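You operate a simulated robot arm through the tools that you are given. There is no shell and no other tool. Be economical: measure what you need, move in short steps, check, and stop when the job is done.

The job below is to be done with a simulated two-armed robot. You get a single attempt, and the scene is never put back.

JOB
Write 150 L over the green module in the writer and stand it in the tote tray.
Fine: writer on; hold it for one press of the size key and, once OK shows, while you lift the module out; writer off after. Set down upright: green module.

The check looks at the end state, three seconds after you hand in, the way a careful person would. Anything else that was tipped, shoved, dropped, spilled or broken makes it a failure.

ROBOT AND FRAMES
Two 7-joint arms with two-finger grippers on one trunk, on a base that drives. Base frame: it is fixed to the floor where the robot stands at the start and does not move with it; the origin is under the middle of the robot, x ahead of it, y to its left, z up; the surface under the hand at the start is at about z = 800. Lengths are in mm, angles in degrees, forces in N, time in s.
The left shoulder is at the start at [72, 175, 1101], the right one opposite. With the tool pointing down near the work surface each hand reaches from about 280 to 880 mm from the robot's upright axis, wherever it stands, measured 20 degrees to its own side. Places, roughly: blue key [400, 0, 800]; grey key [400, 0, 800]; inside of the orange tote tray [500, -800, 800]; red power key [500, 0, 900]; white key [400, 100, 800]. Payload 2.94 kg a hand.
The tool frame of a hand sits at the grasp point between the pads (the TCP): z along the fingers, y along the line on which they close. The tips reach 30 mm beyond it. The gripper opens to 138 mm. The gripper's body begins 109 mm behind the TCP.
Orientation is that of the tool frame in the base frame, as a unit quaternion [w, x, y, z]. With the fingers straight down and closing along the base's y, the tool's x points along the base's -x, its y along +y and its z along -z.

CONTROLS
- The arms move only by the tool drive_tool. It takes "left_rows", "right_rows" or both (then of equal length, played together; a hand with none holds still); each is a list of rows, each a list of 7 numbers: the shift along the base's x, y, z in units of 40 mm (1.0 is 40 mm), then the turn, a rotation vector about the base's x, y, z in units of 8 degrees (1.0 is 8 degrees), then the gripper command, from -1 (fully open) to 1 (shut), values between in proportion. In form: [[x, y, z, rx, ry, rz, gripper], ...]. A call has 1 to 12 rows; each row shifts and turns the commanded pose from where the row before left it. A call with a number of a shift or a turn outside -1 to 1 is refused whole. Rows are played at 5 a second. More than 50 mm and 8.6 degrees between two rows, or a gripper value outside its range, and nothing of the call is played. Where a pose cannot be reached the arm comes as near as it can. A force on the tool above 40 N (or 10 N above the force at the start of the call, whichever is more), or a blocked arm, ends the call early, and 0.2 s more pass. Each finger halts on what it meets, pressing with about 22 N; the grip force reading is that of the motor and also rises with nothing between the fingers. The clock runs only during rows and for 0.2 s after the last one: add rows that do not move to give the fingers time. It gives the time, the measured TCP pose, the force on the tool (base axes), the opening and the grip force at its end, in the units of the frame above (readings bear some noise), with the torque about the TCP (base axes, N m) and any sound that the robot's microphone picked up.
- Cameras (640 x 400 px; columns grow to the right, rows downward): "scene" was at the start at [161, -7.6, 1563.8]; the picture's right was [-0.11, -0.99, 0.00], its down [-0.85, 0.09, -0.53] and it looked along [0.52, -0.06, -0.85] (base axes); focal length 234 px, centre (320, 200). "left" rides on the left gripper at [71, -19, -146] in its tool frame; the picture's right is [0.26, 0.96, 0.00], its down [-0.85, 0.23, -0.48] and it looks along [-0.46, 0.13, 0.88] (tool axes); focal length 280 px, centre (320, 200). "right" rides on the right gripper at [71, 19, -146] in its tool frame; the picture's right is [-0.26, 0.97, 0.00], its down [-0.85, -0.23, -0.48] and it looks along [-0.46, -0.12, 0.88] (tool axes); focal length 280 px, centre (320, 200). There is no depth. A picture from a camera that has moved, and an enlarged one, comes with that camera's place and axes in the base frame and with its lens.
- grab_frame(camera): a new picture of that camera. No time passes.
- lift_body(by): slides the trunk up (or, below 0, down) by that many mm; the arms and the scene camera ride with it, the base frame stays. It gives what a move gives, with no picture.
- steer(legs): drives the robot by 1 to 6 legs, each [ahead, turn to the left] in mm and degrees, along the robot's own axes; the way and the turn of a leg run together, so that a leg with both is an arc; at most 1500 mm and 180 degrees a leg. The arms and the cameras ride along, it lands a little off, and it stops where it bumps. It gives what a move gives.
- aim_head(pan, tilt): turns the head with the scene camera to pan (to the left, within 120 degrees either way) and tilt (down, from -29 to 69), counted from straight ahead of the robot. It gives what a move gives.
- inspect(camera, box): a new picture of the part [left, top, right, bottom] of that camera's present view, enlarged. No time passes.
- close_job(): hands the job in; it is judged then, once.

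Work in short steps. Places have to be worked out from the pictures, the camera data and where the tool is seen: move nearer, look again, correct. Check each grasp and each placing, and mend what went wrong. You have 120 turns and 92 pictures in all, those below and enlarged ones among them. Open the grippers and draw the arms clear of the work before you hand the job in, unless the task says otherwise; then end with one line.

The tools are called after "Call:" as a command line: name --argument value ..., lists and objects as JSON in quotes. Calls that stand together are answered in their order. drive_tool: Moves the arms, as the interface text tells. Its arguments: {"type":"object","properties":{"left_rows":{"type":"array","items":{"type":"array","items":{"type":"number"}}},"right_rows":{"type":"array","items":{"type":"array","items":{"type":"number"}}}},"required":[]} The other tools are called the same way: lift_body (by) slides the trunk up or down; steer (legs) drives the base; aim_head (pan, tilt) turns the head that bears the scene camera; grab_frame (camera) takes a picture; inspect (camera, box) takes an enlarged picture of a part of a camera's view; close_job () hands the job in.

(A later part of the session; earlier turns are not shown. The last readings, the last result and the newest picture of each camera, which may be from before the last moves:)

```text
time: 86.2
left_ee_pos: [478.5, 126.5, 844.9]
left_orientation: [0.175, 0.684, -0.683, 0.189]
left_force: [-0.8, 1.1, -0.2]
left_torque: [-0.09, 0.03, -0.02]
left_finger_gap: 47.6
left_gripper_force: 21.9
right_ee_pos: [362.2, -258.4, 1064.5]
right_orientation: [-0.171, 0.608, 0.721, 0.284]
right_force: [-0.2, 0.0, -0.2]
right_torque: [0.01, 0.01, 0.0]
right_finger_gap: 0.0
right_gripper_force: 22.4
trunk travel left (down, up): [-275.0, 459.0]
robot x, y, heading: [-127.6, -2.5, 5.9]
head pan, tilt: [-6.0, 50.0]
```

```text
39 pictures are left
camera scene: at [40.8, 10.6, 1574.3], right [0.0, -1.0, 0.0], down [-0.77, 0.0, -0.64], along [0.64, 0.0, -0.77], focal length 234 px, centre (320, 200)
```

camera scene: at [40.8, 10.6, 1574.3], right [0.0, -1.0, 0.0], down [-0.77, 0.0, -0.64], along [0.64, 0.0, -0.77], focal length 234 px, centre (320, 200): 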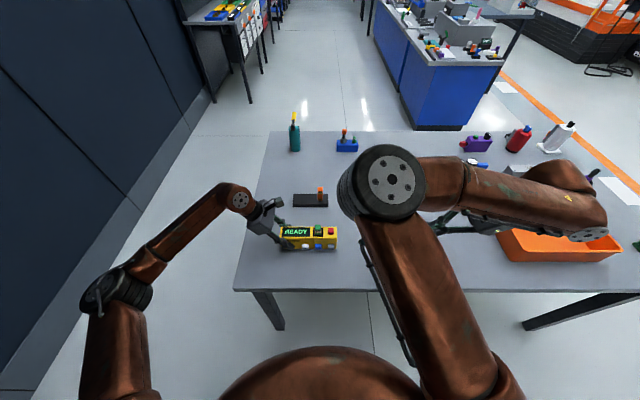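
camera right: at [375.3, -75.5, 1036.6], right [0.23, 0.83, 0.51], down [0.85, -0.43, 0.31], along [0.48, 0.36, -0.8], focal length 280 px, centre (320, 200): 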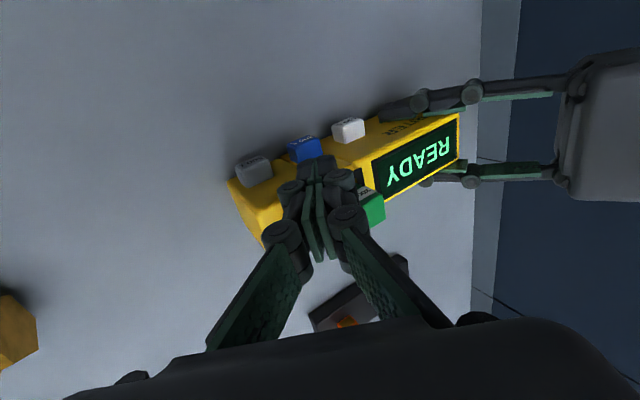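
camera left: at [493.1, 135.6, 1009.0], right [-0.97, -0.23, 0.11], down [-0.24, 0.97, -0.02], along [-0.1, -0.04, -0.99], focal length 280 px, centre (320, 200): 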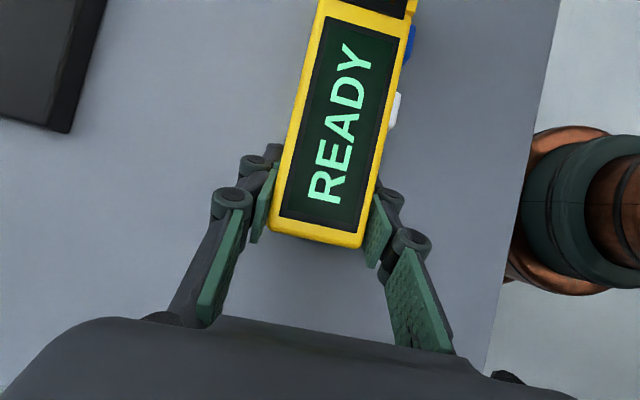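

The right arm prefers elbow-up, which cannot go low; lowering the trunk would put the table in its comfortable height range. I release the writer, raise both hands well up, then lower the trunk and back off slightly.

Call:
drive_tool --left_rows '[[0, 0, 0, 0, 0, 0, -1], [0, 0, 0, 0, 0, 0, -1], [0, 0, 0, 0, 0, 0, -1], [0, 0, 0, 0, 0, 0, -1], [0, 0.1, 0.8, 0, 0, 0, -1], [0, 0.1, 0.8, 0, 0, 0, -1], [0, 0.1, 0.8, 0, 0, 0, -1], [0, 0.1, 0.8, 0, 0, 0, -1], [0, 0, 1, 0, 0, 0, -1], [0, 0, 1, 0, 0, 0, -1], [0, 0, 1, 0, 0, 0, -1], [0, 0, 1, 0, 0, 0, -1]]' --right_rows '[[0, 0, 0.5, -0.491, 0.794, -0.342, 1], [0, 0, 0.5, -0.491, 0.794, -0.342, 1], [0.2, 0, 0.5, 0, 0, 0, 1], [0.2, 0, 0.5, 0, 0, 0, 1], [0.2, 0, 0.5, 0, 0, 0, 1], [0.2, 0, 0.5, 0, 0, 0, 1], [0.2, 0, 0.5, 0, 0, 0, 1], [0.2, 0, 0.5, 0, 0, 0, 1], [0, 0, 0.5, 0, 0, 0, 1], [0, 0, 0.5, 0, 0, 0, 1], [0, 0, 0.5, 0, 0, 0, 1], [0, 0, 0.5, 0, 0, 0, 1]]'

Call:
lift_body --by -230

Call:
steer --legs '[[-60, 0]]'

Call:
grab_frame --camera "scene"

```text
time: 88.8
left_ee_pos: [479.3, 139.5, 1134.2]
left_orientation: [-0.174, -0.683, 0.684, -0.189]
left_force: [-0.2, -0.5, 0.5]
left_torque: [0.04, -0.01, 0.01]
left_finger_gap: 137.9
left_gripper_force: 0.1
right_ee_pos: [258.0, -339.7, 1179.5]
right_orientation: [-0.192, 0.678, 0.687, 0.175]
right_force: [-1.2, 0.7, 0.4]
right_torque: [0.06, -0.02, 0.01]
right_finger_gap: 0.1
right_gripper_force: 21.8
right hand out of reach, approached as far as the arm can: row 1, 2, 3, 4, 5, 6, 7, 8, 9, 10, 11, 12
trunk travel left (down, up): [-275.0, 459.0]
robot x, y, heading: [-126.0, -1.3, 6.1]
head pan, tilt: [-6.0, 50.0]
```

```text
time: 91.2
left_ee_pos: [490.1, 141.7, 898.8]
left_orientation: [0.179, 0.685, -0.682, 0.184]
left_force: [-1.4, -0.3, -0.4]
left_torque: [-0.01, -0.07, 0.09]
left_finger_gap: 137.8
left_gripper_force: 0.1
right_ee_pos: [272.1, -339.4, 948.0]
right_orientation: [-0.197, 0.68, 0.686, 0.17]
right_force: [-1.8, -0.2, -0.6]
right_torque: [0.01, -0.11, -0.04]
right_finger_gap: 0.0
right_gripper_force: 22.0
trunk travel left (down, up): [-45.0, 689.0]
robot x, y, heading: [-133.3, 2.5, 6.1]
head pan, tilt: [-6.0, 50.0]
```

```text
time: 92.2
left_ee_pos: [289.3, 140.8, 985.5]
left_orientation: [-0.113, -0.674, 0.681, -0.265]
left_force: [1.6, 0.9, -1.8]
left_torque: [0.01, 0.13, -0.13]
left_finger_gap: 137.8
left_gripper_force: 0.1
right_ee_pos: [53.4, -352.5, 946.4]
right_orientation: [-0.234, 0.698, 0.662, 0.141]
right_force: [2.2, -0.8, -1.3]
right_torque: [0.16, 0.2, 0.06]
right_finger_gap: 0.2
right_gripper_force: 22.2
trunk travel left (down, up): [-45.0, 689.0]
robot x, y, heading: [-172.0, -5.4, 6.0]
head pan, tilt: [-6.0, 50.0]
stopped in leg 1: the robot was blocked; the commanded pose is now the measured one
```

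```text
38 pictures are left
camera scene: at [276.2, 31.1, 1303.2], right [0.0, -1.0, 0.0], down [-0.8, 0.0, -0.6], along [0.6, 0.0, -0.8], focal length 234 px, centre (320, 200)
```

scene: 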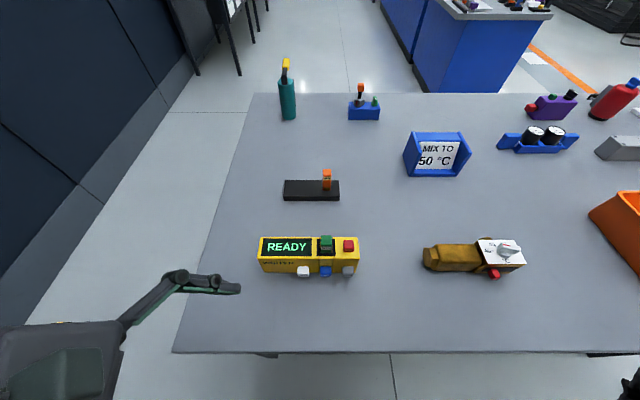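

The readings look transient after the stop; I wait a moment and check again.

Call:
drive_tool --left_rows '[[0, 0, 0.1, 0, 0, 0, -1], [0, 0, 0, 0, 0, 0, -1], [0, 0, 0, 0, 0, 0, -1], [0, 0, 0, 0, 0, 0, -1], [0, 0, 0, 0, 0, 0, -1]]'

Call:
grab_frame --camera "scene"

```text
time: 92.5
left_ee_pos: [216.6, 131.6, 1011.0]
left_orientation: [-0.085, -0.667, 0.682, -0.286]
left_force: [-2.5, -1.1, 3.7]
left_torque: [0.38, -0.14, 0.15]
left_finger_gap: 138.1
left_gripper_force: 0.1
right_ee_pos: [-12.3, -360.1, 954.4]
right_orientation: [-0.202, 0.704, 0.661, 0.165]
right_force: [-0.8, -1.0, 1.1]
right_torque: [0.14, -0.16, -0.12]
right_finger_gap: 0.1
right_gripper_force: 21.9
trunk travel left (down, up): [-45.0, 689.0]
robot x, y, heading: [-179.0, -4.0, 5.7]
head pan, tilt: [-6.0, 50.0]
stopped in row 1 (left hand): the arm was blocked; the commanded pose is now the measured one
```

```text
37 pictures are left
camera scene: at [186.0, 21.7, 1323.7], right [0.0, -1.0, 0.0], down [-0.76, 0.0, -0.65], along [0.65, 0.0, -0.76], focal length 234 px, centre (320, 200)
```

scene: 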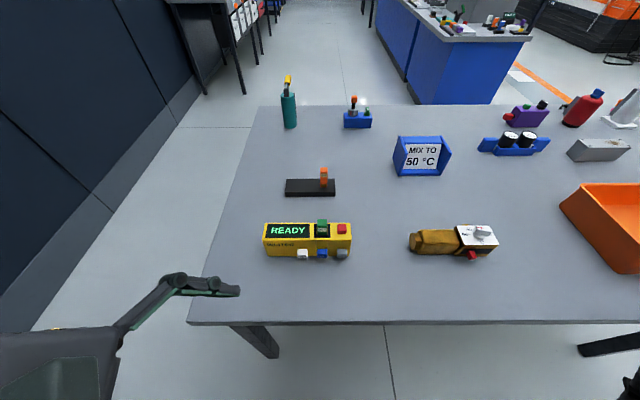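

The trunk is still swaying back; I wait again.

Call:
drive_tool --left_rows '[[0, 0, 0, 0, 0, 0, -1], [0, 0, 0, 0, 0, 0, -1], [0, 0, 0, 0, 0, 0, -1], [0, 0, 0, 0, 0, 0, -1], [0, 0, 0, 0, 0, 0, -1]]'

Call:
drive_tool --left_rows '[[0, 0, 0, 0, 0, 0, -1], [0, 0, 0, 0, 0, 0, -1], [0, 0, 0, 0, 0, 0, -1], [0, 0, 0, 0, 0, 0, -1], [0, 0, 0, 0, 0, 0, -1]]'

Call:
grab_frame --camera "scene"

```text
time: 93.9
left_ee_pos: [235.1, 134.8, 1001.9]
left_orientation: [-0.095, -0.671, 0.68, -0.279]
left_force: [1.7, -1.0, -0.2]
left_torque: [-0.02, 0.14, -0.11]
left_finger_gap: 138.0
left_gripper_force: 0.1
right_ee_pos: [3.5, -358.8, 951.0]
right_orientation: [-0.207, 0.705, 0.66, 0.157]
right_force: [2.2, -0.2, -0.8]
right_torque: [0.03, 0.11, 0.07]
right_finger_gap: 0.0
right_gripper_force: 22.1
trunk travel left (down, up): [-45.0, 689.0]
robot x, y, heading: [-177.9, -5.8, 5.9]
head pan, tilt: [-6.0, 50.0]
stopped in row 5 (left hand): the arm was blocked; the commanded pose is now the measured one
```

```text
time: 95.1
left_ee_pos: [237.7, 135.4, 1001.0]
left_orientation: [-0.096, -0.671, 0.68, -0.279]
left_force: [0.6, 0.2, -0.5]
left_torque: [0.01, 0.01, -0.01]
left_finger_gap: 138.1
left_gripper_force: 0.0
right_ee_pos: [5.8, -358.1, 950.7]
right_orientation: [-0.205, 0.703, 0.663, 0.16]
right_force: [0.4, 0.4, 0.7]
right_torque: [0.01, 0.01, 0.03]
right_finger_gap: 0.0
right_gripper_force: 22.2
trunk travel left (down, up): [-45.0, 689.0]
robot x, y, heading: [-170.7, -5.8, 6.1]
head pan, tilt: [-6.0, 50.0]
```

```text
36 pictures are left
camera scene: at [205.3, 26.0, 1316.2], right [0.0, -1.0, 0.0], down [-0.77, 0.0, -0.64], along [0.64, 0.0, -0.77], focal length 234 px, centre (320, 200)
```

scene: 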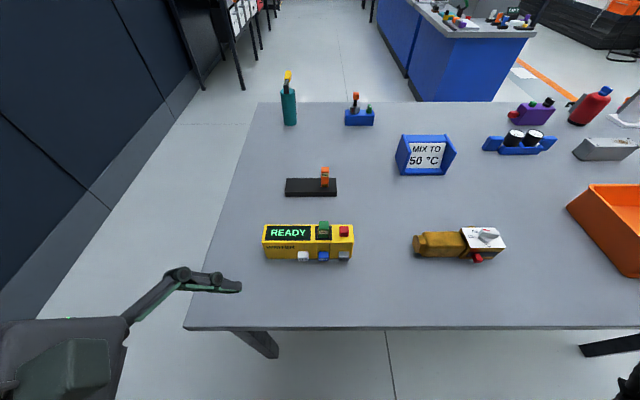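

Settled; nothing on the table was disturbed. I bring both arms forward again: left above the writer's end, right turned back to yaw 0 beside it.

Call:
drive_tool --left_rows '[[0.5, 0, 0, 0.011, 0.15, -0.03, -1], [0.5, 0, 0, 0.011, 0.15, -0.03, -1], [0.5, 0, 0, 0.011, 0.15, -0.03, -1], [0.5, 0, 0, 0.011, 0.15, -0.03, -1], [0.5, 0.04, 0, 0.011, 0.15, -0.03, -1], [0.5, 0.04, 0, 0.011, 0.15, -0.03, -1], [0.5, 0.04, 0, 0.011, 0.15, -0.03, -1], [0.5, 0.04, 0, 0.011, 0.15, -0.03, -1], [0.5, 0.04, 0, 0.011, 0.15, -0.03, -1], [0.5, 0.04, 0, 0.011, 0.15, -0.03, -1], [0.5, 0.04, 0, 0.011, 0.15, -0.03, -1], [0.5, 0.04, 0, 0.011, 0.15, -0.03, -1]]' --right_rows '[[0.6, 0.2, 0.15, 0.023, -0.508, 0.838, 1], [0.6, 0.2, 0.15, 0.023, -0.508, 0.838, 1], [0.6, 0.2, 0.15, 0.023, -0.508, 0.838, 1], [0.6, 0.2, 0.15, 0.023, -0.508, 0.838, 1], [0.6, 0.2, 0.15, 0.023, -0.508, 0.838, 1], [0.6, 0.2, 0.15, 0.023, -0.508, 0.838, 1], [0.6, 0.2, 0.15, 0.023, -0.508, 0.838, 1], [0.6, 0.2, 0.15, 0.023, -0.508, 0.838, 1], [0.6, 0.2, 0, 0.023, -0.508, 0.838, 1], [0.6, 0.2, 0, 0.023, -0.508, 0.838, 1], [0.6, 0.2, 0, 0.023, -0.508, 0.838, 1], [0.6, 0.2, 0, 0.023, -0.508, 0.838, 1]]'

Call:
grab_frame --camera "scene"

```text
time: 97.7
left_ee_pos: [488.3, 147.9, 997.8]
left_orientation: [0.185, 0.685, -0.681, 0.179]
left_force: [0.2, 0.3, 0.3]
left_torque: [0.01, -0.08, 0.08]
left_finger_gap: 138.2
left_gripper_force: 0.0
right_ee_pos: [298.6, -276.3, 955.7]
right_orientation: [-0.006, 0.001, 0.966, 0.258]
right_force: [-0.4, -1.2, 0.6]
right_torque: [0.06, -0.12, -0.02]
right_finger_gap: 0.0
right_gripper_force: 21.7
right hand out of reach, approached as far as the arm can: row 7, 8, 9, 10, 11
trunk travel left (down, up): [-45.0, 689.0]
robot x, y, heading: [-175.5, -4.3, 6.0]
head pan, tilt: [-6.0, 50.0]
```

```text
35 pictures are left
camera scene: at [244.8, 30.0, 1309.2], right [0.0, -1.0, 0.0], down [-0.79, 0.0, -0.62], along [0.62, 0.0, -0.79], focal length 234 px, centre (320, 200)
```

scene: 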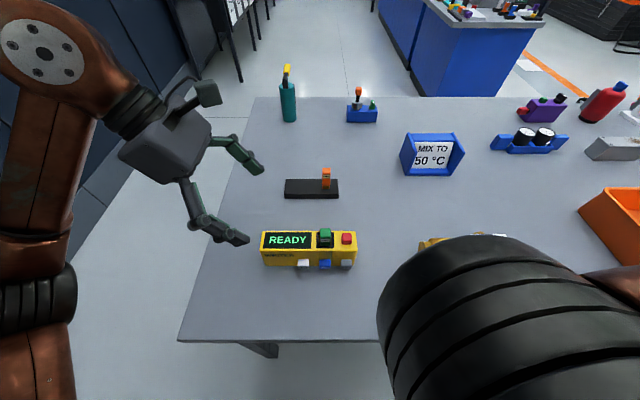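

The torso folds forward as it lowers (head is ~420 mm ahead of the base), so I back the base by another 220 mm to regain working distance.

Call:
steer --legs '[[-220, 0]]'

Call:
drive_tool --left_rows '[[0, 0, 0, 0, 0, 0, -1], [0, 0, 0, 0, 0, 0, -1], [0, 0, 0, 0, 0, 0, -1], [0, 0, 0, 0, 0, 0, -1], [0, 0, 0, 0, 0, 0, -1], [0, 0, 0, 0, 0, 0, -1]]'

Call:
grab_frame --camera "scene"

```text
time: 98.7
left_ee_pos: [300.9, 163.4, 1097.7]
left_orientation: [-0.154, -0.657, 0.688, -0.267]
left_force: [2.3, -0.3, -2.4]
left_torque: [-0.1, 0.24, -0.18]
left_finger_gap: 137.7
left_gripper_force: 0.0
right_ee_pos: [149.0, -299.5, 906.3]
right_orientation: [-0.072, 0.06, 0.969, 0.228]
right_force: [0.3, -0.2, -0.8]
right_torque: [0.02, -0.05, 0.03]
right_finger_gap: 0.2
right_gripper_force: 21.7
trunk travel left (down, up): [-45.0, 689.0]
robot x, y, heading: [-216.1, -5.5, 5.9]
head pan, tilt: [-6.0, 50.0]
stopped in leg 1: the robot was blocked; the commanded pose is now the measured one
```

```text
time: 99.0
left_ee_pos: [191.1, 151.1, 1118.5]
left_orientation: [-0.106, -0.645, 0.699, -0.29]
left_force: [2.7, -0.2, -0.9]
left_torque: [0.05, 0.22, -0.14]
left_finger_gap: 138.1
left_gripper_force: 0.0
right_ee_pos: [58.5, -307.0, 912.6]
right_orientation: [-0.084, 0.085, 0.967, 0.224]
right_force: [1.1, -0.6, -1.3]
right_torque: [0.01, 0.05, 0.03]
right_finger_gap: 0.0
right_gripper_force: 22.1
trunk travel left (down, up): [-45.0, 689.0]
robot x, y, heading: [-211.8, -9.4, 5.9]
head pan, tilt: [-6.0, 50.0]
stopped in row 1 (left hand): the arm was blocked; the commanded pose is now the measured one
```

```text
34 pictures are left
camera scene: at [225.0, 25.9, 1305.3], right [0.0, -1.0, 0.0], down [-0.8, 0.0, -0.61], along [0.61, 0.0, -0.8], focal length 234 px, centre (320, 200)
```

scene: 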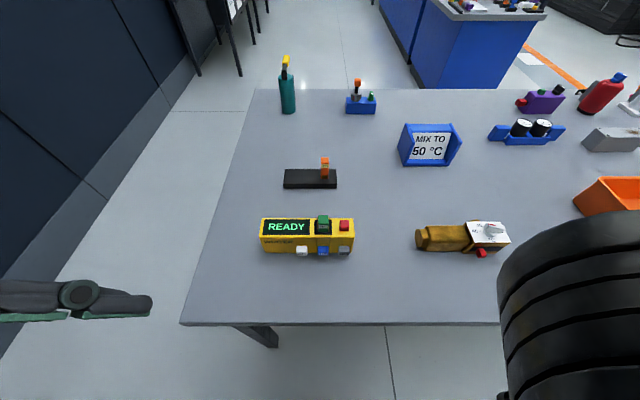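

It moved only ~40 mm before stopping. I let it settle and try shorter legs.

Call:
drive_tool --left_rows '[[0, 0, 0, 0, 0, 0, -1], [0, 0, 0, 0, 0, 0, -1], [0, 0, 0, 0, 0, 0, -1], [0, 0, 0, 0, 0, 0, -1], [0, 0, 0, 0, 0, 0, -1], [0, 0, 0, 0, 0, 0, -1]]'

Call:
steer --legs '[[-25, 0], [-25, 0], [-25, 0], [-25, 0], [-25, 0], [-25, 0]]'

```text
time: 100.4
left_ee_pos: [198.4, 151.0, 1122.4]
left_orientation: [-0.114, -0.649, 0.694, -0.29]
left_force: [0.8, -0.1, 0.0]
left_torque: [-0.02, 0.13, -0.09]
left_finger_gap: 137.8
left_gripper_force: 0.0
right_ee_pos: [62.6, -306.7, 916.9]
right_orientation: [-0.052, 0.069, 0.969, 0.23]
right_force: [2.8, -0.4, 0.1]
right_torque: [-0.05, 0.16, 0.09]
right_finger_gap: 0.0
right_gripper_force: 22.6
trunk travel left (down, up): [-45.0, 689.0]
robot x, y, heading: [-217.7, -9.3, 5.9]
head pan, tilt: [-6.0, 50.0]
```

```text
time: 103.3
left_ee_pos: [65.0, 137.2, 1116.1]
left_orientation: [-0.121, -0.652, 0.692, -0.284]
left_force: [-0.2, -0.9, 0.5]
left_torque: [0.01, -0.04, -0.01]
left_finger_gap: 138.0
left_gripper_force: 0.2
right_ee_pos: [-75.1, -320.5, 919.1]
right_orientation: [-0.031, 0.053, 0.97, 0.236]
right_force: [-0.1, 1.6, 0.5]
right_torque: [-0.03, -0.03, 0.0]
right_finger_gap: 0.0
right_gripper_force: 22.0
trunk travel left (down, up): [-45.0, 689.0]
robot x, y, heading: [-368.3, -23.4, 6.4]
head pan, tilt: [-6.0, 50.0]
```

Short legs work smoothly: base at (-368, -23). Now both arms forward again.

Call:
drive_tool --left_rows '[[0.86, 0.03, -0.25, 0.037, 0.142, -0.003, -1], [0.86, 0.03, -0.25, 0.037, 0.142, -0.003, -1], [0.86, 0.03, -0.25, 0.037, 0.142, -0.003, -1], [0.86, 0.03, -0.25, 0.037, 0.142, -0.003, -1], [0.86, 0.03, -0.25, 0.037, 0.142, -0.003, -1], [0.86, 0.03, -0.25, 0.037, 0.142, -0.003, -1], [0.86, 0.03, -0.25, 0.037, 0.142, -0.003, -1], [0.86, 0.03, -0.25, 0.037, 0.142, -0.003, -1], [0.86, 0.03, -0.25, 0.037, 0.142, -0.003, -1], [0.86, 0.03, -0.25, 0.037, 0.142, -0.003, -1], [0.86, 0.03, -0.25, 0.037, 0.142, -0.003, -1], [0.86, 0.03, -0.25, 0.037, 0.142, -0.003, -1]]' --right_rows '[[0.6, 0.25, 0.4, 0.027, -0.053, 0.051, 1], [0.8, 0.25, 0.4, 0.027, -0.053, 0.051, 1], [0.85, 0.25, 0.4, 0.027, -0.053, 0.051, 1], [0.85, 0.25, 0.2, 0.027, -0.053, 0.051, 1], [0.85, 0.25, 0.2, 0.027, -0.053, 0.051, 1], [0.85, 0.25, 0.2, 0.027, -0.053, 0.051, 1], [0.85, 0.25, 0.2, 0.027, -0.053, 0.051, 1], [0.85, 0.25, 0.2, 0.027, -0.053, 0.051, 1], [0.85, 0.25, 0, 0.027, -0.053, 0.051, 1], [0.85, 0.25, 0, 0.027, -0.053, 0.051, 1], [0.85, 0.25, 0, 0.027, -0.053, 0.051, 1], [0.85, 0.25, 0, 0.027, -0.053, 0.051, 1]]'

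Call:
grab_frame --camera "scene"

```text
time: 105.4
left_ee_pos: [391.3, 170.9, 1037.6]
left_orientation: [0.187, 0.698, -0.656, 0.219]
left_force: [0.7, 1.0, -1.3]
left_torque: [-0.12, 0.03, -0.03]
left_finger_gap: 137.8
left_gripper_force: 0.1
right_ee_pos: [222.9, -254.2, 923.9]
right_orientation: [-0.063, 0.045, 0.967, 0.242]
right_force: [-3.4, -0.7, -1.3]
right_torque: [0.13, -0.31, -0.17]
right_finger_gap: 0.0
right_gripper_force: 21.5
right hand out of reach, approached as far as the arm can: row 3, 4, 5, 6, 7
trunk travel left (down, up): [-45.0, 689.0]
robot x, y, heading: [-365.9, -26.5, 5.6]
head pan, tilt: [-6.0, 50.0]
stopped in row 10 (left hand): the arm was blocked; the commanded pose is now the measured one
```

```text
33 pictures are left
camera scene: at [128.4, 18.9, 1292.9], right [0.0, -1.0, 0.01], down [-0.82, 0.0, -0.57], along [0.57, -0.01, -0.82], focal length 234 px, centre (320, 200)
```

scene: 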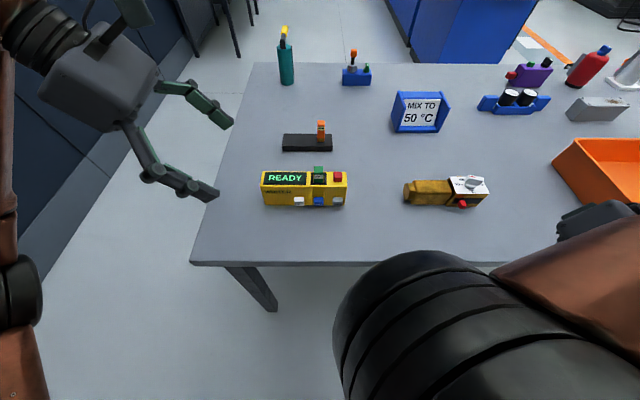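

The lowered torso sags forward under load, so low is a bad stance. I raise the trunk back to its original height and will use a longer standoff instead.

Call:
lift_body --by 230

Call:
steer --legs '[[25, 0], [25, 0], [25, 0], [25, 0]]'

Call:
grab_frame --camera "scene"

```text
time: 105.7
left_ee_pos: [357.4, 218.0, 1102.3]
left_orientation: [0.202, 0.689, -0.636, 0.283]
left_force: [0.7, 1.0, 1.4]
left_torque: [-0.05, -0.06, 0.0]
left_finger_gap: 137.6
left_gripper_force: 0.0
right_ee_pos: [189.4, -262.7, 902.4]
right_orientation: [-0.057, 0.06, 0.969, 0.233]
right_force: [0.8, 0.2, 0.6]
right_torque: [-0.05, 0.06, 0.01]
right_finger_gap: 0.0
right_gripper_force: 22.4
trunk travel left (down, up): [-46.0, 688.0]
robot x, y, heading: [-354.4, -23.0, 5.7]
head pan, tilt: [-6.0, 50.0]
stopped: the arm was blocked; the commanded pose is now the measured one
```

```text
time: 106.4
left_ee_pos: [64.2, 207.4, 1217.1]
left_orientation: [-0.111, -0.644, 0.657, -0.375]
left_force: [4.2, -1.2, -0.7]
left_torque: [0.05, 0.33, -0.35]
left_finger_gap: 137.7
left_gripper_force: 0.0
right_ee_pos: [-16.7, -287.3, 907.6]
right_orientation: [-0.038, 0.09, 0.97, 0.221]
right_force: [1.1, 1.2, -0.1]
right_torque: [-0.07, 0.22, 0.07]
right_finger_gap: 0.2
right_gripper_force: 22.0
trunk travel left (down, up): [-46.0, 688.0]
robot x, y, heading: [-361.1, -24.9, 6.5]
head pan, tilt: [-6.0, 50.0]
stopped in leg 1: the robot was blocked; the commanded pose is now the measured one
```

```text
32 pictures are left
camera scene: at [48.1, 12.3, 1313.7], right [0.0, -1.0, 0.0], down [-0.78, 0.0, -0.63], along [0.63, 0.0, -0.78], focal length 234 px, centre (320, 200)
```

scene: 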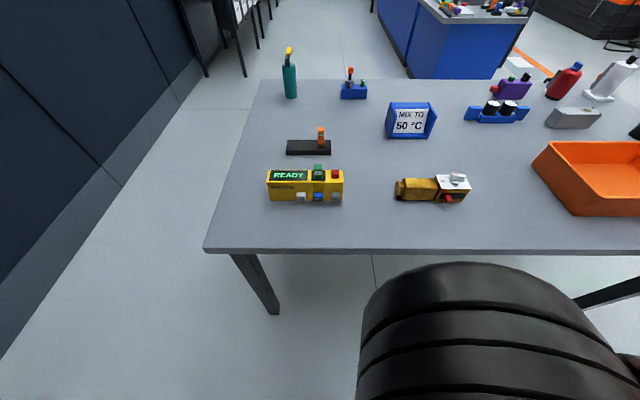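

I let the sway die out first, then lift.

Call:
drive_tool --left_rows '[[0, 0, 0, 0, 0, 0, -1], [0, 0, 0, 0, 0, 0, -1], [0, 0, 0, 0, 0, 0, -1], [0, 0, 0, 0, 0, 0, -1], [0, 0, 0, 0, 0, 0, -1], [0, 0, 0, 0, 0, 0, -1], [0, 0, 0, 0, 0, 0, -1], [0, 0, 0, 0, 0, 0, -1]]'

Call:
drive_tool --left_rows '[[0, 0, 0, 0, 0, 0, -1], [0, 0, 0, 0, 0, 0, -1], [0, 0, 0, 0, 0, 0, -1], [0, 0, 0, 0, 0, 0, -1], [0, 0, 0, 0, 0, 0, -1], [0, 0, 0, 0, 0, 0, -1], [0, 0, 0, 0, 0, 0, -1], [0, 0, 0, 0, 0, 0, -1]]'

Call:
lift_body --by 230

Call:
grab_frame --camera "scene"

```text
time: 107.5
left_ee_pos: [52.9, 210.6, 1211.1]
left_orientation: [-0.102, -0.639, 0.662, -0.377]
left_force: [0.1, -0.9, -2.0]
left_torque: [-0.05, 0.0, 0.02]
left_finger_gap: 138.0
left_gripper_force: 0.1
right_ee_pos: [-11.8, -291.5, 891.2]
right_orientation: [-0.092, 0.119, 0.969, 0.199]
right_force: [0.3, -1.0, -0.8]
right_torque: [0.09, 0.0, 0.01]
right_finger_gap: 0.3
right_gripper_force: 22.3
trunk travel left (down, up): [-46.0, 688.0]
robot x, y, heading: [-354.8, -23.7, 6.1]
head pan, tilt: [-6.0, 50.0]
stopped in row 5 (right hand): the arm was blocked; the commanded pose is now the measured one
```

```text
time: 107.9
left_ee_pos: [-45.3, 202.2, 1216.1]
left_orientation: [-0.073, -0.631, 0.669, -0.385]
left_force: [3.5, -0.4, -0.8]
left_torque: [0.1, 0.24, -0.15]
left_finger_gap: 138.0
left_gripper_force: 0.0
right_ee_pos: [-96.0, -306.1, 892.7]
right_orientation: [-0.115, 0.137, 0.968, 0.178]
right_force: [-35.7, -46.4, -20.7]
right_torque: [-0.68, 0.19, 1.0]
right_finger_gap: 0.0
right_gripper_force: 22.1
trunk travel left (down, up): [-46.0, 688.0]
robot x, y, heading: [-354.5, -23.4, 6.1]
head pan, tilt: [-6.0, 50.0]
stopped in row 1 (left hand): the arm was blocked; the commanded pose is now the measured one
```

```text
time: 108.1
left_ee_pos: [-156.3, 192.3, 1225.3]
left_orientation: [-0.038, -0.615, 0.672, -0.411]
left_force: [1.1, -2.1, 0.7]
left_torque: [0.14, 0.08, -0.03]
left_finger_gap: 137.8
left_gripper_force: 0.1
right_ee_pos: [-179.9, -311.4, 898.1]
right_orientation: [-0.108, 0.146, 0.967, 0.178]
right_force: [4.1, -0.4, -0.4]
right_torque: [0.1, 0.46, 0.16]
right_finger_gap: 0.0
right_gripper_force: 22.4
trunk travel left (down, up): [-47.0, 688.0]
robot x, y, heading: [-363.3, -22.7, 6.0]
head pan, tilt: [-6.0, 50.0]
stopped: the force on the tool passed its limit at 92 N (the readings are from after the stop); the commanded pose is now the measured one
```

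```text
31 pictures are left
camera scene: at [34.4, 9.5, 1315.5], right [0.0, -1.0, 0.0], down [-0.77, 0.0, -0.63], along [0.63, 0.0, -0.77], focal length 234 px, centre (320, 200)
```

scene: 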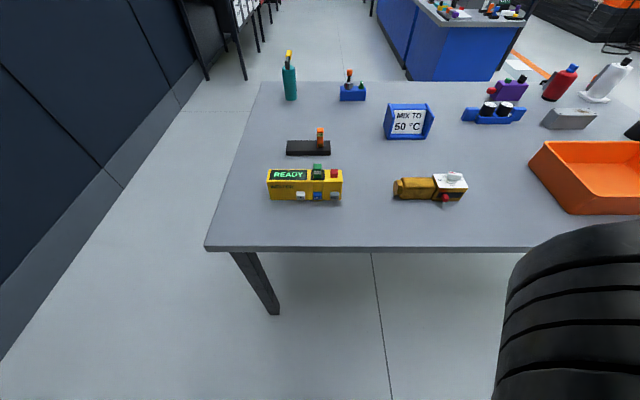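

The right hand has drifted against the robot's own body. I move both hands gently forward and away.

Call:
drive_tool --left_rows '[[0.3, 0, 0, 0, 0, 0, -1], [0.5, 0, 0, 0, 0, 0, -1], [0.5, 0, 0, 0, 0, 0, -1], [0.5, 0, 0, 0, 0, 0, -1], [0.5, 0, 0, 0, 0, 0, -1], [0.3, 0, 0, 0, 0, 0, -1]]' --right_rows '[[0.3, -0.2, 0, 0, 0, 0, 1], [0.5, -0.2, 0, 0, 0, 0, 1], [0.5, -0.2, 0, 0, 0, 0, 1], [0.5, -0.2, 0, 0, 0, 0, 1], [0.5, 0, 0, 0, 0, 0, 1], [0.3, 0, 0, 0, 0, 0, 1]]'

Call:
drive_tool --left_rows '[[0, 0, 0, 0, 0, 0, -1], [0, 0, 0, 0, 0, 0, -1], [0, 0, 0, 0, 0, 0, -1], [0, 0, 0, 0, 0, 0, -1]]'

```text
time: 109.2
left_ee_pos: [-69.0, 194.3, 1216.2]
left_orientation: [-0.052, -0.635, 0.666, -0.388]
left_force: [1.0, -1.7, -1.5]
left_torque: [0.07, 0.18, -0.15]
left_finger_gap: 137.7
left_gripper_force: 0.1
right_ee_pos: [-122.7, -336.9, 894.2]
right_orientation: [-0.075, 0.123, 0.969, 0.202]
right_force: [-1.9, 0.3, -0.7]
right_torque: [0.06, -0.09, -0.05]
right_finger_gap: 0.0
right_gripper_force: 22.1
trunk travel left (down, up): [-47.0, 688.0]
robot x, y, heading: [-358.6, -22.7, 5.8]
head pan, tilt: [-6.0, 50.0]
stopped in row 5 (left hand): the arm was blocked; the commanded pose is now the measured one
```

```text
time: 109.5
left_ee_pos: [-167.2, 178.4, 1221.1]
left_orientation: [-0.036, -0.634, 0.664, -0.394]
left_force: [2.3, -2.2, 0.1]
left_torque: [0.25, 0.21, -0.07]
left_finger_gap: 137.5
left_gripper_force: 0.1
right_ee_pos: [-213.9, -343.6, 892.3]
right_orientation: [-0.043, 0.121, 0.967, 0.218]
right_force: [2.4, -1.8, -1.5]
right_torque: [0.22, 0.23, 0.05]
right_finger_gap: 0.0
right_gripper_force: 21.4
trunk travel left (down, up): [-47.0, 688.0]
robot x, y, heading: [-360.6, -23.1, 5.8]
head pan, tilt: [-6.0, 50.0]
stopped in row 1 (left hand): the arm was blocked; the commanded pose is now the measured one
```

The torso itself is swaying in this lowered state. I try raising in small increments.

Call:
lift_body --by 40

Call:
lift_body --by 60

Call:
lift_body --by 130

Call:
grab_frame --camera "scene"

```text
time: 109.8
left_ee_pos: [-214.6, 178.5, 1228.6]
left_orientation: [-0.01, -0.622, 0.667, -0.41]
left_force: [4.1, -3.3, 6.2]
left_torque: [0.69, 0.8, -0.09]
left_finger_gap: 138.2
left_gripper_force: 0.0
right_ee_pos: [-242.0, -348.9, 895.7]
right_orientation: [-0.006, 0.109, 0.968, 0.224]
right_force: [2.2, -0.8, 0.7]
right_torque: [0.07, 0.25, 0.16]
right_finger_gap: 0.0
right_gripper_force: 22.1
trunk travel left (down, up): [-50.0, 684.0]
robot x, y, heading: [-357.9, -23.7, 6.2]
head pan, tilt: [-6.0, 50.0]
stopped: the arm was blocked; the commanded pose is now the measured one
```

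```text
time: 110.8
left_ee_pos: [-200.3, 185.2, 1284.4]
left_orientation: [-0.011, -0.616, 0.67, -0.414]
left_force: [0.3, -0.7, 1.0]
left_torque: [-0.01, 0.08, -0.09]
left_finger_gap: 137.7
left_gripper_force: 0.0
right_ee_pos: [-222.8, -346.3, 954.7]
right_orientation: [-0.016, 0.109, 0.97, 0.218]
right_force: [0.7, -0.3, 0.3]
right_torque: [-0.03, 0.07, 0.04]
right_finger_gap: 0.0
right_gripper_force: 22.5
trunk travel left (down, up): [-110.0, 624.0]
robot x, y, heading: [-359.1, -20.1, 6.3]
head pan, tilt: [-6.0, 50.0]
```

```text
time: 112.4
left_ee_pos: [-208.7, 182.9, 1414.6]
left_orientation: [-0.008, -0.615, 0.669, -0.417]
left_force: [-0.4, 0.4, 0.1]
left_torque: [-0.01, 0.01, -0.02]
left_finger_gap: 138.1
left_gripper_force: 0.1
right_ee_pos: [-228.2, -345.5, 1085.1]
right_orientation: [-0.013, 0.109, 0.969, 0.22]
right_force: [0.0, 0.4, -0.9]
right_torque: [-0.02, 0.03, 0.03]
right_finger_gap: 0.0
right_gripper_force: 21.7
trunk travel left (down, up): [-240.0, 494.0]
robot x, y, heading: [-357.3, -19.7, 5.9]
head pan, tilt: [-6.0, 50.0]
```

```text
30 pictures are left
camera scene: at [-163.1, -10.8, 1537.5], right [0.0, -1.0, 0.0], down [-0.77, 0.0, -0.64], along [0.64, 0.0, -0.77], focal length 234 px, centre (320, 200)
```

scene: 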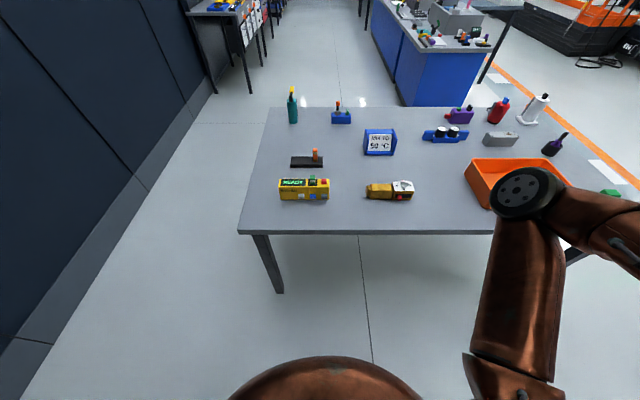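

Stable again at nearly nominal height. I finish the raise and drive forward in short legs to about x = -260.

Call:
lift_body --by 35

Call:
steer --legs '[[25, 0], [25, 0], [25, 0], [25, 0]]'

```text
time: 113.2
left_ee_pos: [-209.7, 182.2, 1450.4]
left_orientation: [-0.007, -0.616, 0.669, -0.416]
left_force: [0.8, -0.9, -0.5]
left_torque: [-0.02, 0.01, -0.01]
left_finger_gap: 137.9
left_gripper_force: 0.0
right_ee_pos: [-228.2, -346.0, 1119.7]
right_orientation: [-0.014, 0.108, 0.969, 0.22]
right_force: [0.6, -0.8, -0.6]
right_torque: [0.02, 0.04, 0.0]
right_finger_gap: 0.0
right_gripper_force: 21.6
trunk travel left (down, up): [-275.0, 459.0]
robot x, y, heading: [-361.4, -23.4, 6.2]
head pan, tilt: [-6.0, 50.0]
```

```text
time: 115.2
left_ee_pos: [-117.2, 191.6, 1451.9]
left_orientation: [-0.006, -0.613, 0.67, -0.419]
left_force: [-1.5, 0.1, 0.4]
left_torque: [0.02, -0.13, 0.09]
left_finger_gap: 138.2
left_gripper_force: 0.1
right_ee_pos: [-135.5, -335.0, 1121.2]
right_orientation: [-0.011, 0.108, 0.969, 0.22]
right_force: [-1.2, -0.9, -0.2]
right_torque: [0.04, -0.1, -0.05]
right_finger_gap: 0.0
right_gripper_force: 22.1
trunk travel left (down, up): [-275.0, 459.0]
robot x, y, heading: [-257.4, -10.0, 5.7]
head pan, tilt: [-6.0, 50.0]
```

Stance at x≈-257. Bring both arms forward with corrected orientations.

Call:
drive_tool --left_rows '[[0.7, 0, -0.6, 0.067, 0.354, -0.044, -1], [0.7, 0, -0.6, 0.067, 0.354, -0.044, -1], [0.7, 0, -0.6, 0.067, 0.354, -0.044, -1], [0.7, 0, -0.6, 0.067, 0.354, -0.044, -1], [0.7, 0, -0.6, 0.067, 0.354, -0.044, -1], [0.7, 0, -0.6, 0.067, 0.354, -0.044, -1], [0.7, 0, -0.6, 0.067, 0.354, -0.044, -1], [0.7, 0, -0.6, 0.067, 0.354, -0.044, -1], [0.7, 0, -0.6, 0.067, 0.354, -0.044, -1], [0.7, 0, -0.6, 0.067, 0.354, -0.044, -1], [0.7, 0, -0.6, 0.067, 0.354, -0.044, -1], [0.7, 0, -0.6, 0.067, 0.354, -0.044, -1]]' --right_rows '[[0.7, 0.05, 0, 0.046, -0.046, 0.121, 1], [0.7, 0.05, 0, 0.046, -0.046, 0.121, 1], [0.7, 0.05, 0, 0.046, -0.046, 0.121, 1], [0.7, 0.05, 0, 0.046, -0.046, 0.121, 1], [0.7, 0.05, 0, 0.046, -0.046, 0.121, 1], [0.7, 0.05, 0, 0.046, -0.046, 0.121, 1], [0.7, 0.05, 0, 0.046, -0.046, 0.121, 1], [0.7, 0.05, 0, 0.046, -0.046, 0.121, 1], [0.7, 0.05, 0, 0.046, -0.046, 0.121, 1], [0.7, 0.05, 0, 0.046, -0.046, 0.121, 1], [0.7, 0.05, 0, 0.046, -0.046, 0.121, 1], [0.7, 0.05, 0, 0.046, -0.046, 0.121, 1]]'

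Call:
drive_tool --left_rows '[[0.7, -0.1, -0.45, 0, 0, 0, -1], [0.7, -0.1, -0.45, 0, 0, 0, -1], [0.7, -0.1, -0.45, 0, 0, 0, -1], [0.7, -0.1, -0.45, 0, 0, 0, -1], [0.7, -0.1, -0.45, 0, 0, 0, -1], [0.7, -0.1, -0.45, 0, 0, 0, -1], [0.7, -0.1, -0.45, 0, 0, 0, -1], [0.7, -0.1, -0.45, 0, 0, 0, -1], [0.6, -0.1, -0.45, 0, 0, 0, -1]]' --right_rows '[[0.5, 0.3, -0.2, 0, 0, 0, 1], [0.5, 0.3, -0.2, 0, 0, 0, 1], [0.5, 0.3, -0.2, 0, 0, 0, 1], [0.5, 0.3, -0.2, 0, 0, 0, 1], [0.5, 0.3, -0.2, 0, 0, 0, 1], [0.5, 0.3, -0.2, 0, 0, 0, 1], [0.5, 0.3, -0.2, 0, 0, 0, 1], [0.5, 0.3, -0.2, 0, 0, 0, 1], [0.5, 0.3, -0.2, 0, 0, 0, 1]]'

Call:
grab_frame --camera "scene"

```text
time: 117.8
left_ee_pos: [227.5, 189.9, 1161.0]
left_orientation: [0.184, 0.684, -0.682, 0.181]
left_force: [-0.1, 0.3, -0.9]
left_torque: [0.02, 0.06, -0.04]
left_finger_gap: 137.7
left_gripper_force: 0.1
right_ee_pos: [207.6, -310.8, 1118.2]
right_orientation: [-0.002, 0.002, 0.966, 0.259]
right_force: [0.7, -0.3, 0.5]
right_torque: [0.05, 0.03, 0.05]
right_finger_gap: 0.0
right_gripper_force: 22.2
trunk travel left (down, up): [-275.0, 459.0]
robot x, y, heading: [-261.4, -13.6, 5.7]
head pan, tilt: [-6.0, 50.0]
```

```text
time: 119.8
left_ee_pos: [474.4, 156.4, 999.6]
left_orientation: [0.185, 0.684, -0.682, 0.182]
left_force: [0.5, 0.4, 0.5]
left_torque: [-0.02, -0.01, -0.03]
left_finger_gap: 137.6
left_gripper_force: 0.0
right_ee_pos: [387.6, -201.7, 1047.1]
right_orientation: [-0.004, 0.002, 0.966, 0.259]
right_force: [0.1, -0.1, 0.7]
right_torque: [-0.02, 0.02, 0.02]
right_finger_gap: 0.1
right_gripper_force: 22.1
trunk travel left (down, up): [-275.0, 459.0]
robot x, y, heading: [-258.2, -9.5, 5.8]
head pan, tilt: [-6.0, 50.0]
```

```text
29 pictures are left
camera scene: at [-86.2, -3.0, 1574.1], right [0.0, -1.0, 0.0], down [-0.77, 0.0, -0.64], along [0.64, 0.0, -0.77], focal length 234 px, centre (320, 200)
```

scene: 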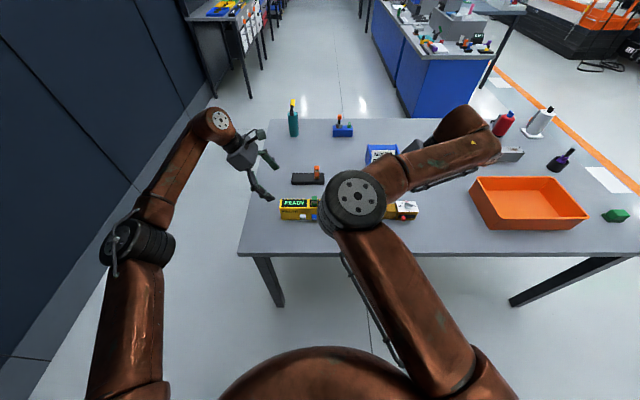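

No limits so far. I move the right hand cautiously in front of the white key but still high.

Call:
drive_tool --right_rows '[[0.03, 0.6, -0.2, 0, 0, 0, 1], [0.03, 0.6, -0.2, 0, 0, 0, 1], [0.03, 0.6, -0.2, 0, 0, 0, 1], [0.03, 0.6, -0.2, 0, 0, 0, 1], [0.03, 0.6, -0.2, 0, 0, 0, 1], [0.03, 0.6, -0.2, 0, 0, 0, 1], [0.03, 0.6, -0.2, 0, 0, 0, 1], [0.03, 0.6, -0.2, 0, 0, 0, 1], [0.03, 0.6, -0.2, 0, 0, 0, 1], [0.03, 0.6, -0.2, 0, 0, 0, 1]]'

```text
time: 122.0
left_ee_pos: [473.0, 156.5, 999.7]
left_orientation: [0.185, 0.684, -0.682, 0.182]
left_force: [-0.4, 0.5, -0.1]
left_torque: [0.01, 0.02, 0.0]
left_finger_gap: 138.2
left_gripper_force: 0.1
right_ee_pos: [397.7, 36.1, 968.1]
right_orientation: [-0.001, 0.002, 0.966, 0.258]
right_force: [-0.8, 0.0, -0.1]
right_torque: [-0.02, 0.02, -0.04]
right_finger_gap: 0.0
right_gripper_force: 22.2
trunk travel left (down, up): [-275.0, 459.0]
robot x, y, heading: [-261.7, -12.7, 5.6]
head pan, tilt: [-6.0, 50.0]
```

Reached cleanly. Now down in two cautious parts.

Call:
drive_tool --right_rows '[[0, 0.1, -0.4, 0, 0, 0, 1], [0, 0.1, -0.4, 0, 0, 0, 1], [0, 0.1, -0.4, 0, 0, 0, 1], [0, 0, -0.4, 0, 0, 0, 1]]'

Call:
grab_frame --camera "right"

Call:
grab_frame --camera "scene"

```text
time: 123.0
left_ee_pos: [471.7, 157.7, 1001.8]
left_orientation: [0.183, 0.685, -0.682, 0.182]
left_force: [-0.5, 1.0, 0.0]
left_torque: [0.01, 0.02, 0.01]
left_finger_gap: 138.0
left_gripper_force: 0.1
right_ee_pos: [398.1, 50.8, 904.5]
right_orientation: [-0.002, 0.002, 0.966, 0.258]
right_force: [0.3, -1.2, 0.3]
right_torque: [0.01, -0.01, -0.03]
right_finger_gap: 0.0
right_gripper_force: 22.1
trunk travel left (down, up): [-275.0, 459.0]
robot x, y, heading: [-260.6, -12.0, 6.1]
head pan, tilt: [-6.0, 50.0]
```

```text
28 pictures are left
camera right: at [327.9, -6.8, 1041.7], right [0.27, 0.84, 0.48], down [0.85, -0.44, 0.29], along [0.46, 0.33, -0.83], focal length 280 px, centre (320, 200)
```

right: 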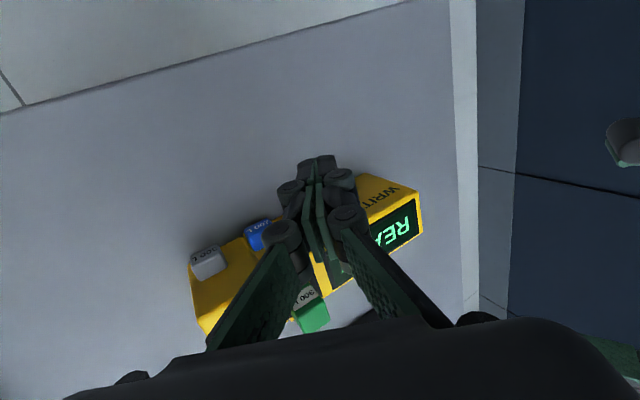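

```text
27 pictures are left
camera scene: at [-89.2, -2.6, 1574.2], right [0.0, -1.0, 0.0], down [-0.77, 0.0, -0.64], along [0.64, 0.0, -0.77], focal length 234 px, centre (320, 200)
```

scene: 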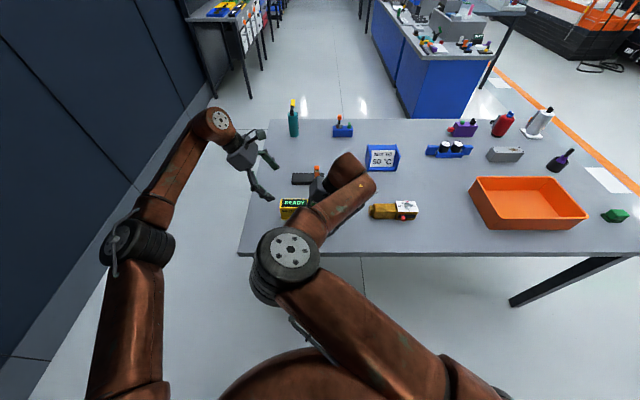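

The right posture works here. Now the left hand goes down to the writer's end.

Call:
drive_tool --left_rows '[[0.04, -0.12, -0.55, 0, 0, 0, -1], [0.04, -0.12, -0.55, 0, 0, 0, -1], [0.04, -0.12, -0.55, 0, 0, 0, -1], [0.04, -0.12, -0.55, 0, 0, 0, -1], [0, -0.12, -0.55, 0, 0, 0, -1], [0, -0.12, -0.55, 0, 0, 0, -1], [0, -0.05, -0.57, 0, 0, 0, -1]]'

Call:
grab_frame --camera "left"

```text
time: 124.6
left_ee_pos: [479.4, 126.4, 843.1]
left_orientation: [0.184, 0.684, -0.682, 0.182]
left_force: [0.0, 0.0, 0.4]
left_torque: [0.0, -0.01, -0.01]
left_finger_gap: 137.9
left_gripper_force: 0.0
right_ee_pos: [398.2, 49.7, 905.4]
right_orientation: [-0.002, 0.001, 0.966, 0.257]
right_force: [-0.3, -0.2, -1.0]
right_torque: [0.03, 0.03, 0.0]
right_finger_gap: 0.0
right_gripper_force: 22.2
trunk travel left (down, up): [-275.0, 459.0]
robot x, y, heading: [-259.9, -12.0, 6.0]
head pan, tilt: [-6.0, 50.0]
```

```text
26 pictures are left
camera left: at [499.3, 137.4, 1004.2], right [-0.96, -0.23, 0.13], down [-0.23, 0.97, -0.01], along [-0.13, -0.04, -0.99], focal length 280 px, centre (320, 200)
```

left: 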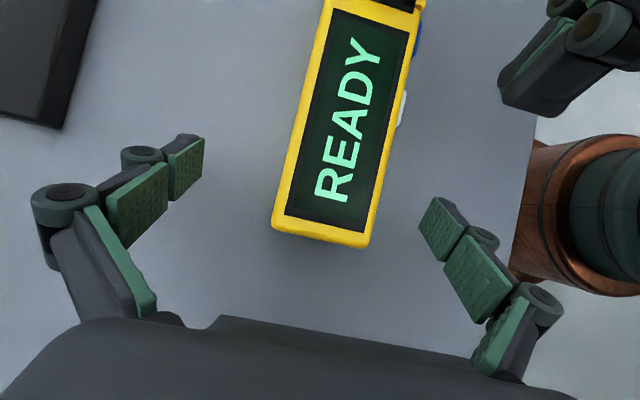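

Writer unmoved (mid x≈478). Close the left gripper.

Call:
drive_tool --left_rows '[[-0.03, 0, 0, 0, 0, 0, -0.2], [0, 0, 0, 0, 0, 0, 0.1], [0, 0, 0, 0, 0, 0, 1], [0, 0, 0, 0, 0, 0, 1], [0, 0, 0, 0, 0, 0, 1], [0, 0, 0, 0, 0, 0, 1], [0, 0, 0, 0, 0, 0, 1], [0, 0, 0, 0, 0, 0, 1]]'

Call:
drive_tool --right_rows '[[-0.05, -0.1, -0.4, 0, 0, 0, 1], [0, 0, -0.4, 0, 0, 0, 1], [0, 0, -0.4, 0, 0, 0, 1], [0, 0, -0.2, 0, 0, 0, 1]]'

Call:
grab_frame --camera "right"

Call:
grab_frame --camera "left"

```text
time: 126.4
left_ee_pos: [477.2, 127.6, 845.0]
left_orientation: [0.184, 0.684, -0.683, 0.182]
left_force: [-0.1, 0.4, 0.3]
left_torque: [0.02, -0.04, 0.03]
left_finger_gap: 47.5
left_gripper_force: 22.0
right_ee_pos: [397.0, 48.2, 905.3]
right_orientation: [-0.002, 0.001, 0.966, 0.258]
right_force: [-0.3, 0.3, 0.5]
right_torque: [0.01, -0.02, -0.02]
right_finger_gap: 0.0
right_gripper_force: 22.1
trunk travel left (down, up): [-275.0, 459.0]
robot x, y, heading: [-262.7, -13.6, 6.0]
head pan, tilt: [-6.0, 50.0]
```

```text
time: 127.4
left_ee_pos: [477.2, 127.7, 845.2]
left_orientation: [0.184, 0.684, -0.681, 0.183]
left_force: [-0.5, 0.6, 1.2]
left_torque: [-0.03, 0.05, -0.04]
left_finger_gap: 47.8
left_gripper_force: 22.5
right_ee_pos: [397.2, 46.6, 846.9]
right_orientation: [-0.002, 0.001, 0.966, 0.258]
right_force: [-0.1, -0.7, -0.3]
right_torque: [-0.02, 0.01, 0.01]
right_finger_gap: 0.0
right_gripper_force: 22.0
trunk travel left (down, up): [-275.0, 459.0]
robot x, y, heading: [-260.2, -12.5, 5.9]
head pan, tilt: [-6.0, 50.0]
```

```text
25 pictures are left
camera right: at [326.3, -9.2, 984.4], right [0.27, 0.84, 0.48], down [0.85, -0.44, 0.29], along [0.46, 0.33, -0.83], focal length 280 px, centre (320, 200)
```

right: 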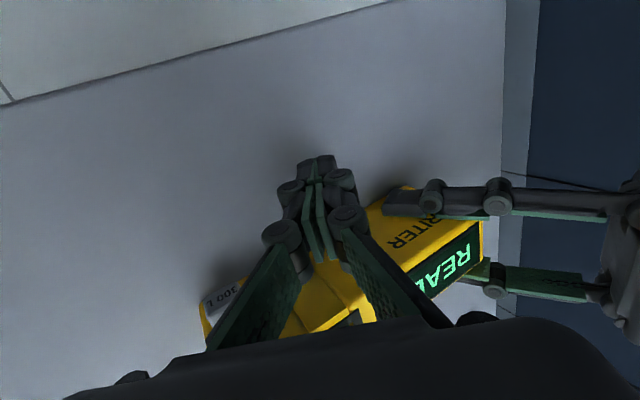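

```text
24 pictures are left
camera left: at [497.4, 137.5, 1005.6], right [-0.96, -0.23, 0.13], down [-0.23, 0.97, -0.01], along [-0.13, -0.04, -0.99], focal length 280 px, centre (320, 200)
```

left: 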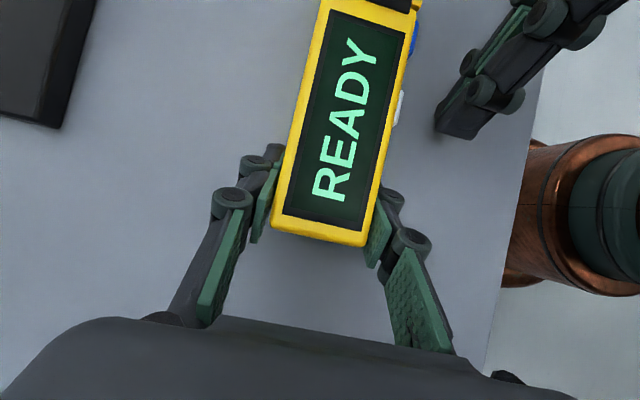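

Gripped; finger is aligned with the white key (y 49–73) and ~25 mm in front of it. I advance in +x in small steps.

Call:
drive_tool --right_rows '[[0.3, 0, 0, 0, 0, 0, 1], [0.15, 0, 0, 0, 0, 0, 1], [0.08, 0, 0, 0, 0, 0, 1], [0.07, 0, 0, 0, 0, 0, 1]]'

Call:
grab_frame --camera "left"

```text
time: 128.4
left_ee_pos: [478.9, 126.9, 844.3]
left_orientation: [0.184, 0.684, -0.682, 0.182]
left_force: [-0.8, 0.6, 1.0]
left_torque: [0.05, 0.04, -0.02]
left_finger_gap: 47.9
left_gripper_force: 22.1
right_ee_pos: [420.6, 43.6, 848.0]
right_orientation: [-0.003, 0.001, 0.966, 0.258]
right_force: [0.8, -0.3, 0.3]
right_torque: [-0.03, -0.02, 0.03]
right_finger_gap: 0.3
right_gripper_force: 22.0
trunk travel left (down, up): [-275.0, 459.0]
robot x, y, heading: [-258.0, -12.1, 6.0]
head pan, tilt: [-6.0, 50.0]
```

```text
23 pictures are left
camera left: at [497.4, 137.5, 1005.6], right [-0.96, -0.23, 0.13], down [-0.23, 0.97, -0.01], along [-0.13, -0.04, -0.99], focal length 280 px, centre (320, 200)
```

left: 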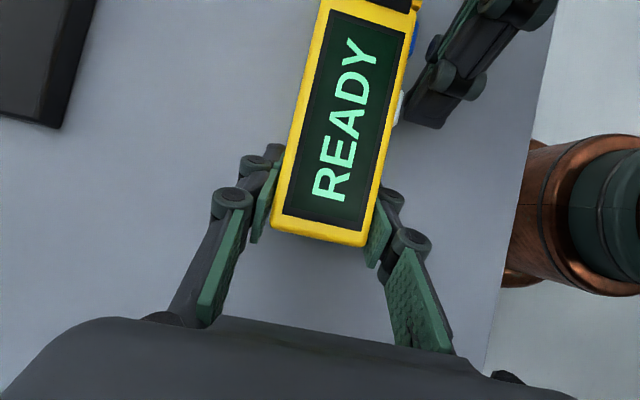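

Nearly touching; a few more millimetres (with a 3 mm y correction).

Call:
drive_tool --right_rows '[[0, 0.08, 0, 0, 0, 0, 1], [0.07, 0, 0, 0, 0, 0, 1], [0.07, 0, 0, 0, 0, 0, 1], [0.06, 0, 0, 0, 0, 0, 1]]'

```text
time: 129.4
left_ee_pos: [478.7, 128.3, 845.1]
left_orientation: [0.183, 0.684, -0.682, 0.182]
left_force: [0.4, 0.3, 0.2]
left_torque: [0.0, 0.04, -0.05]
left_finger_gap: 47.4
left_gripper_force: 21.8
right_ee_pos: [428.7, 49.7, 847.4]
right_orientation: [-0.002, 0.0, 0.966, 0.258]
right_force: [-1.3, -0.7, 0.9]
right_torque: [-0.02, 0.02, 0.0]
right_finger_gap: 6.2
right_gripper_force: 21.3
trunk travel left (down, up): [-275.0, 459.0]
robot x, y, heading: [-263.1, -12.7, 5.9]
head pan, tilt: [-6.0, 50.0]
```

The right finger gap reads 6 mm — something may be wedging. I look closely.

Call:
inspect --camera "left" --box '[320, 0, 560, 150]'

Call:
inspect --camera "right" --box '[220, 120, 440, 280]'

```text
2.67 times, centred on (440, 75) of left
camera zoom: at [497.4, 137.5, 1005.6], right [-0.96, -0.23, 0.13], down [-0.23, 0.97, -0.01], along [-0.13, -0.04, -0.99], focal length 748 px, centre (0, 533)
```

zoom: 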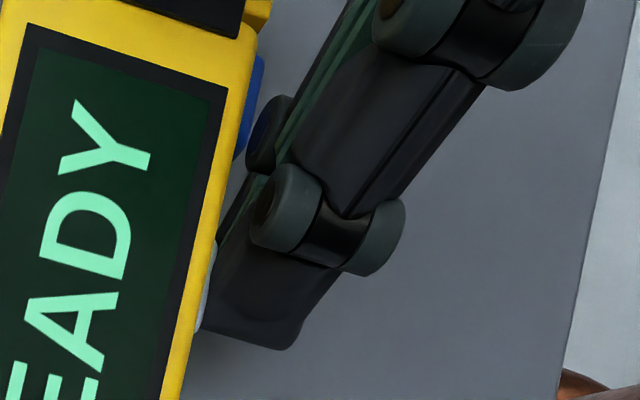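

```text
2.50 times, centred on (330, 200) of right
camera zoom: at [358.3, -6.9, 984.5], right [0.26, 0.84, 0.48], down [0.85, -0.44, 0.29], along [0.46, 0.33, -0.83], focal length 701 px, centre (295, 200)
```

zoom: 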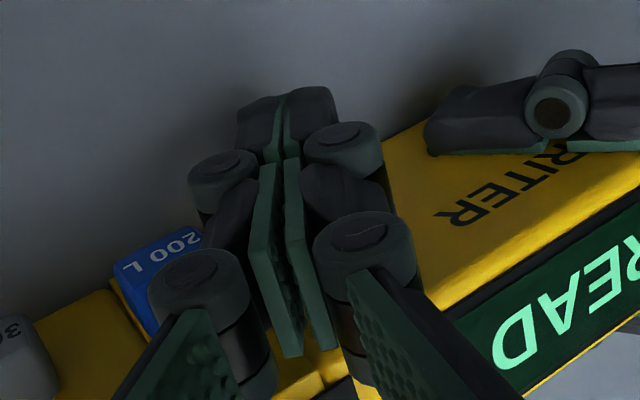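

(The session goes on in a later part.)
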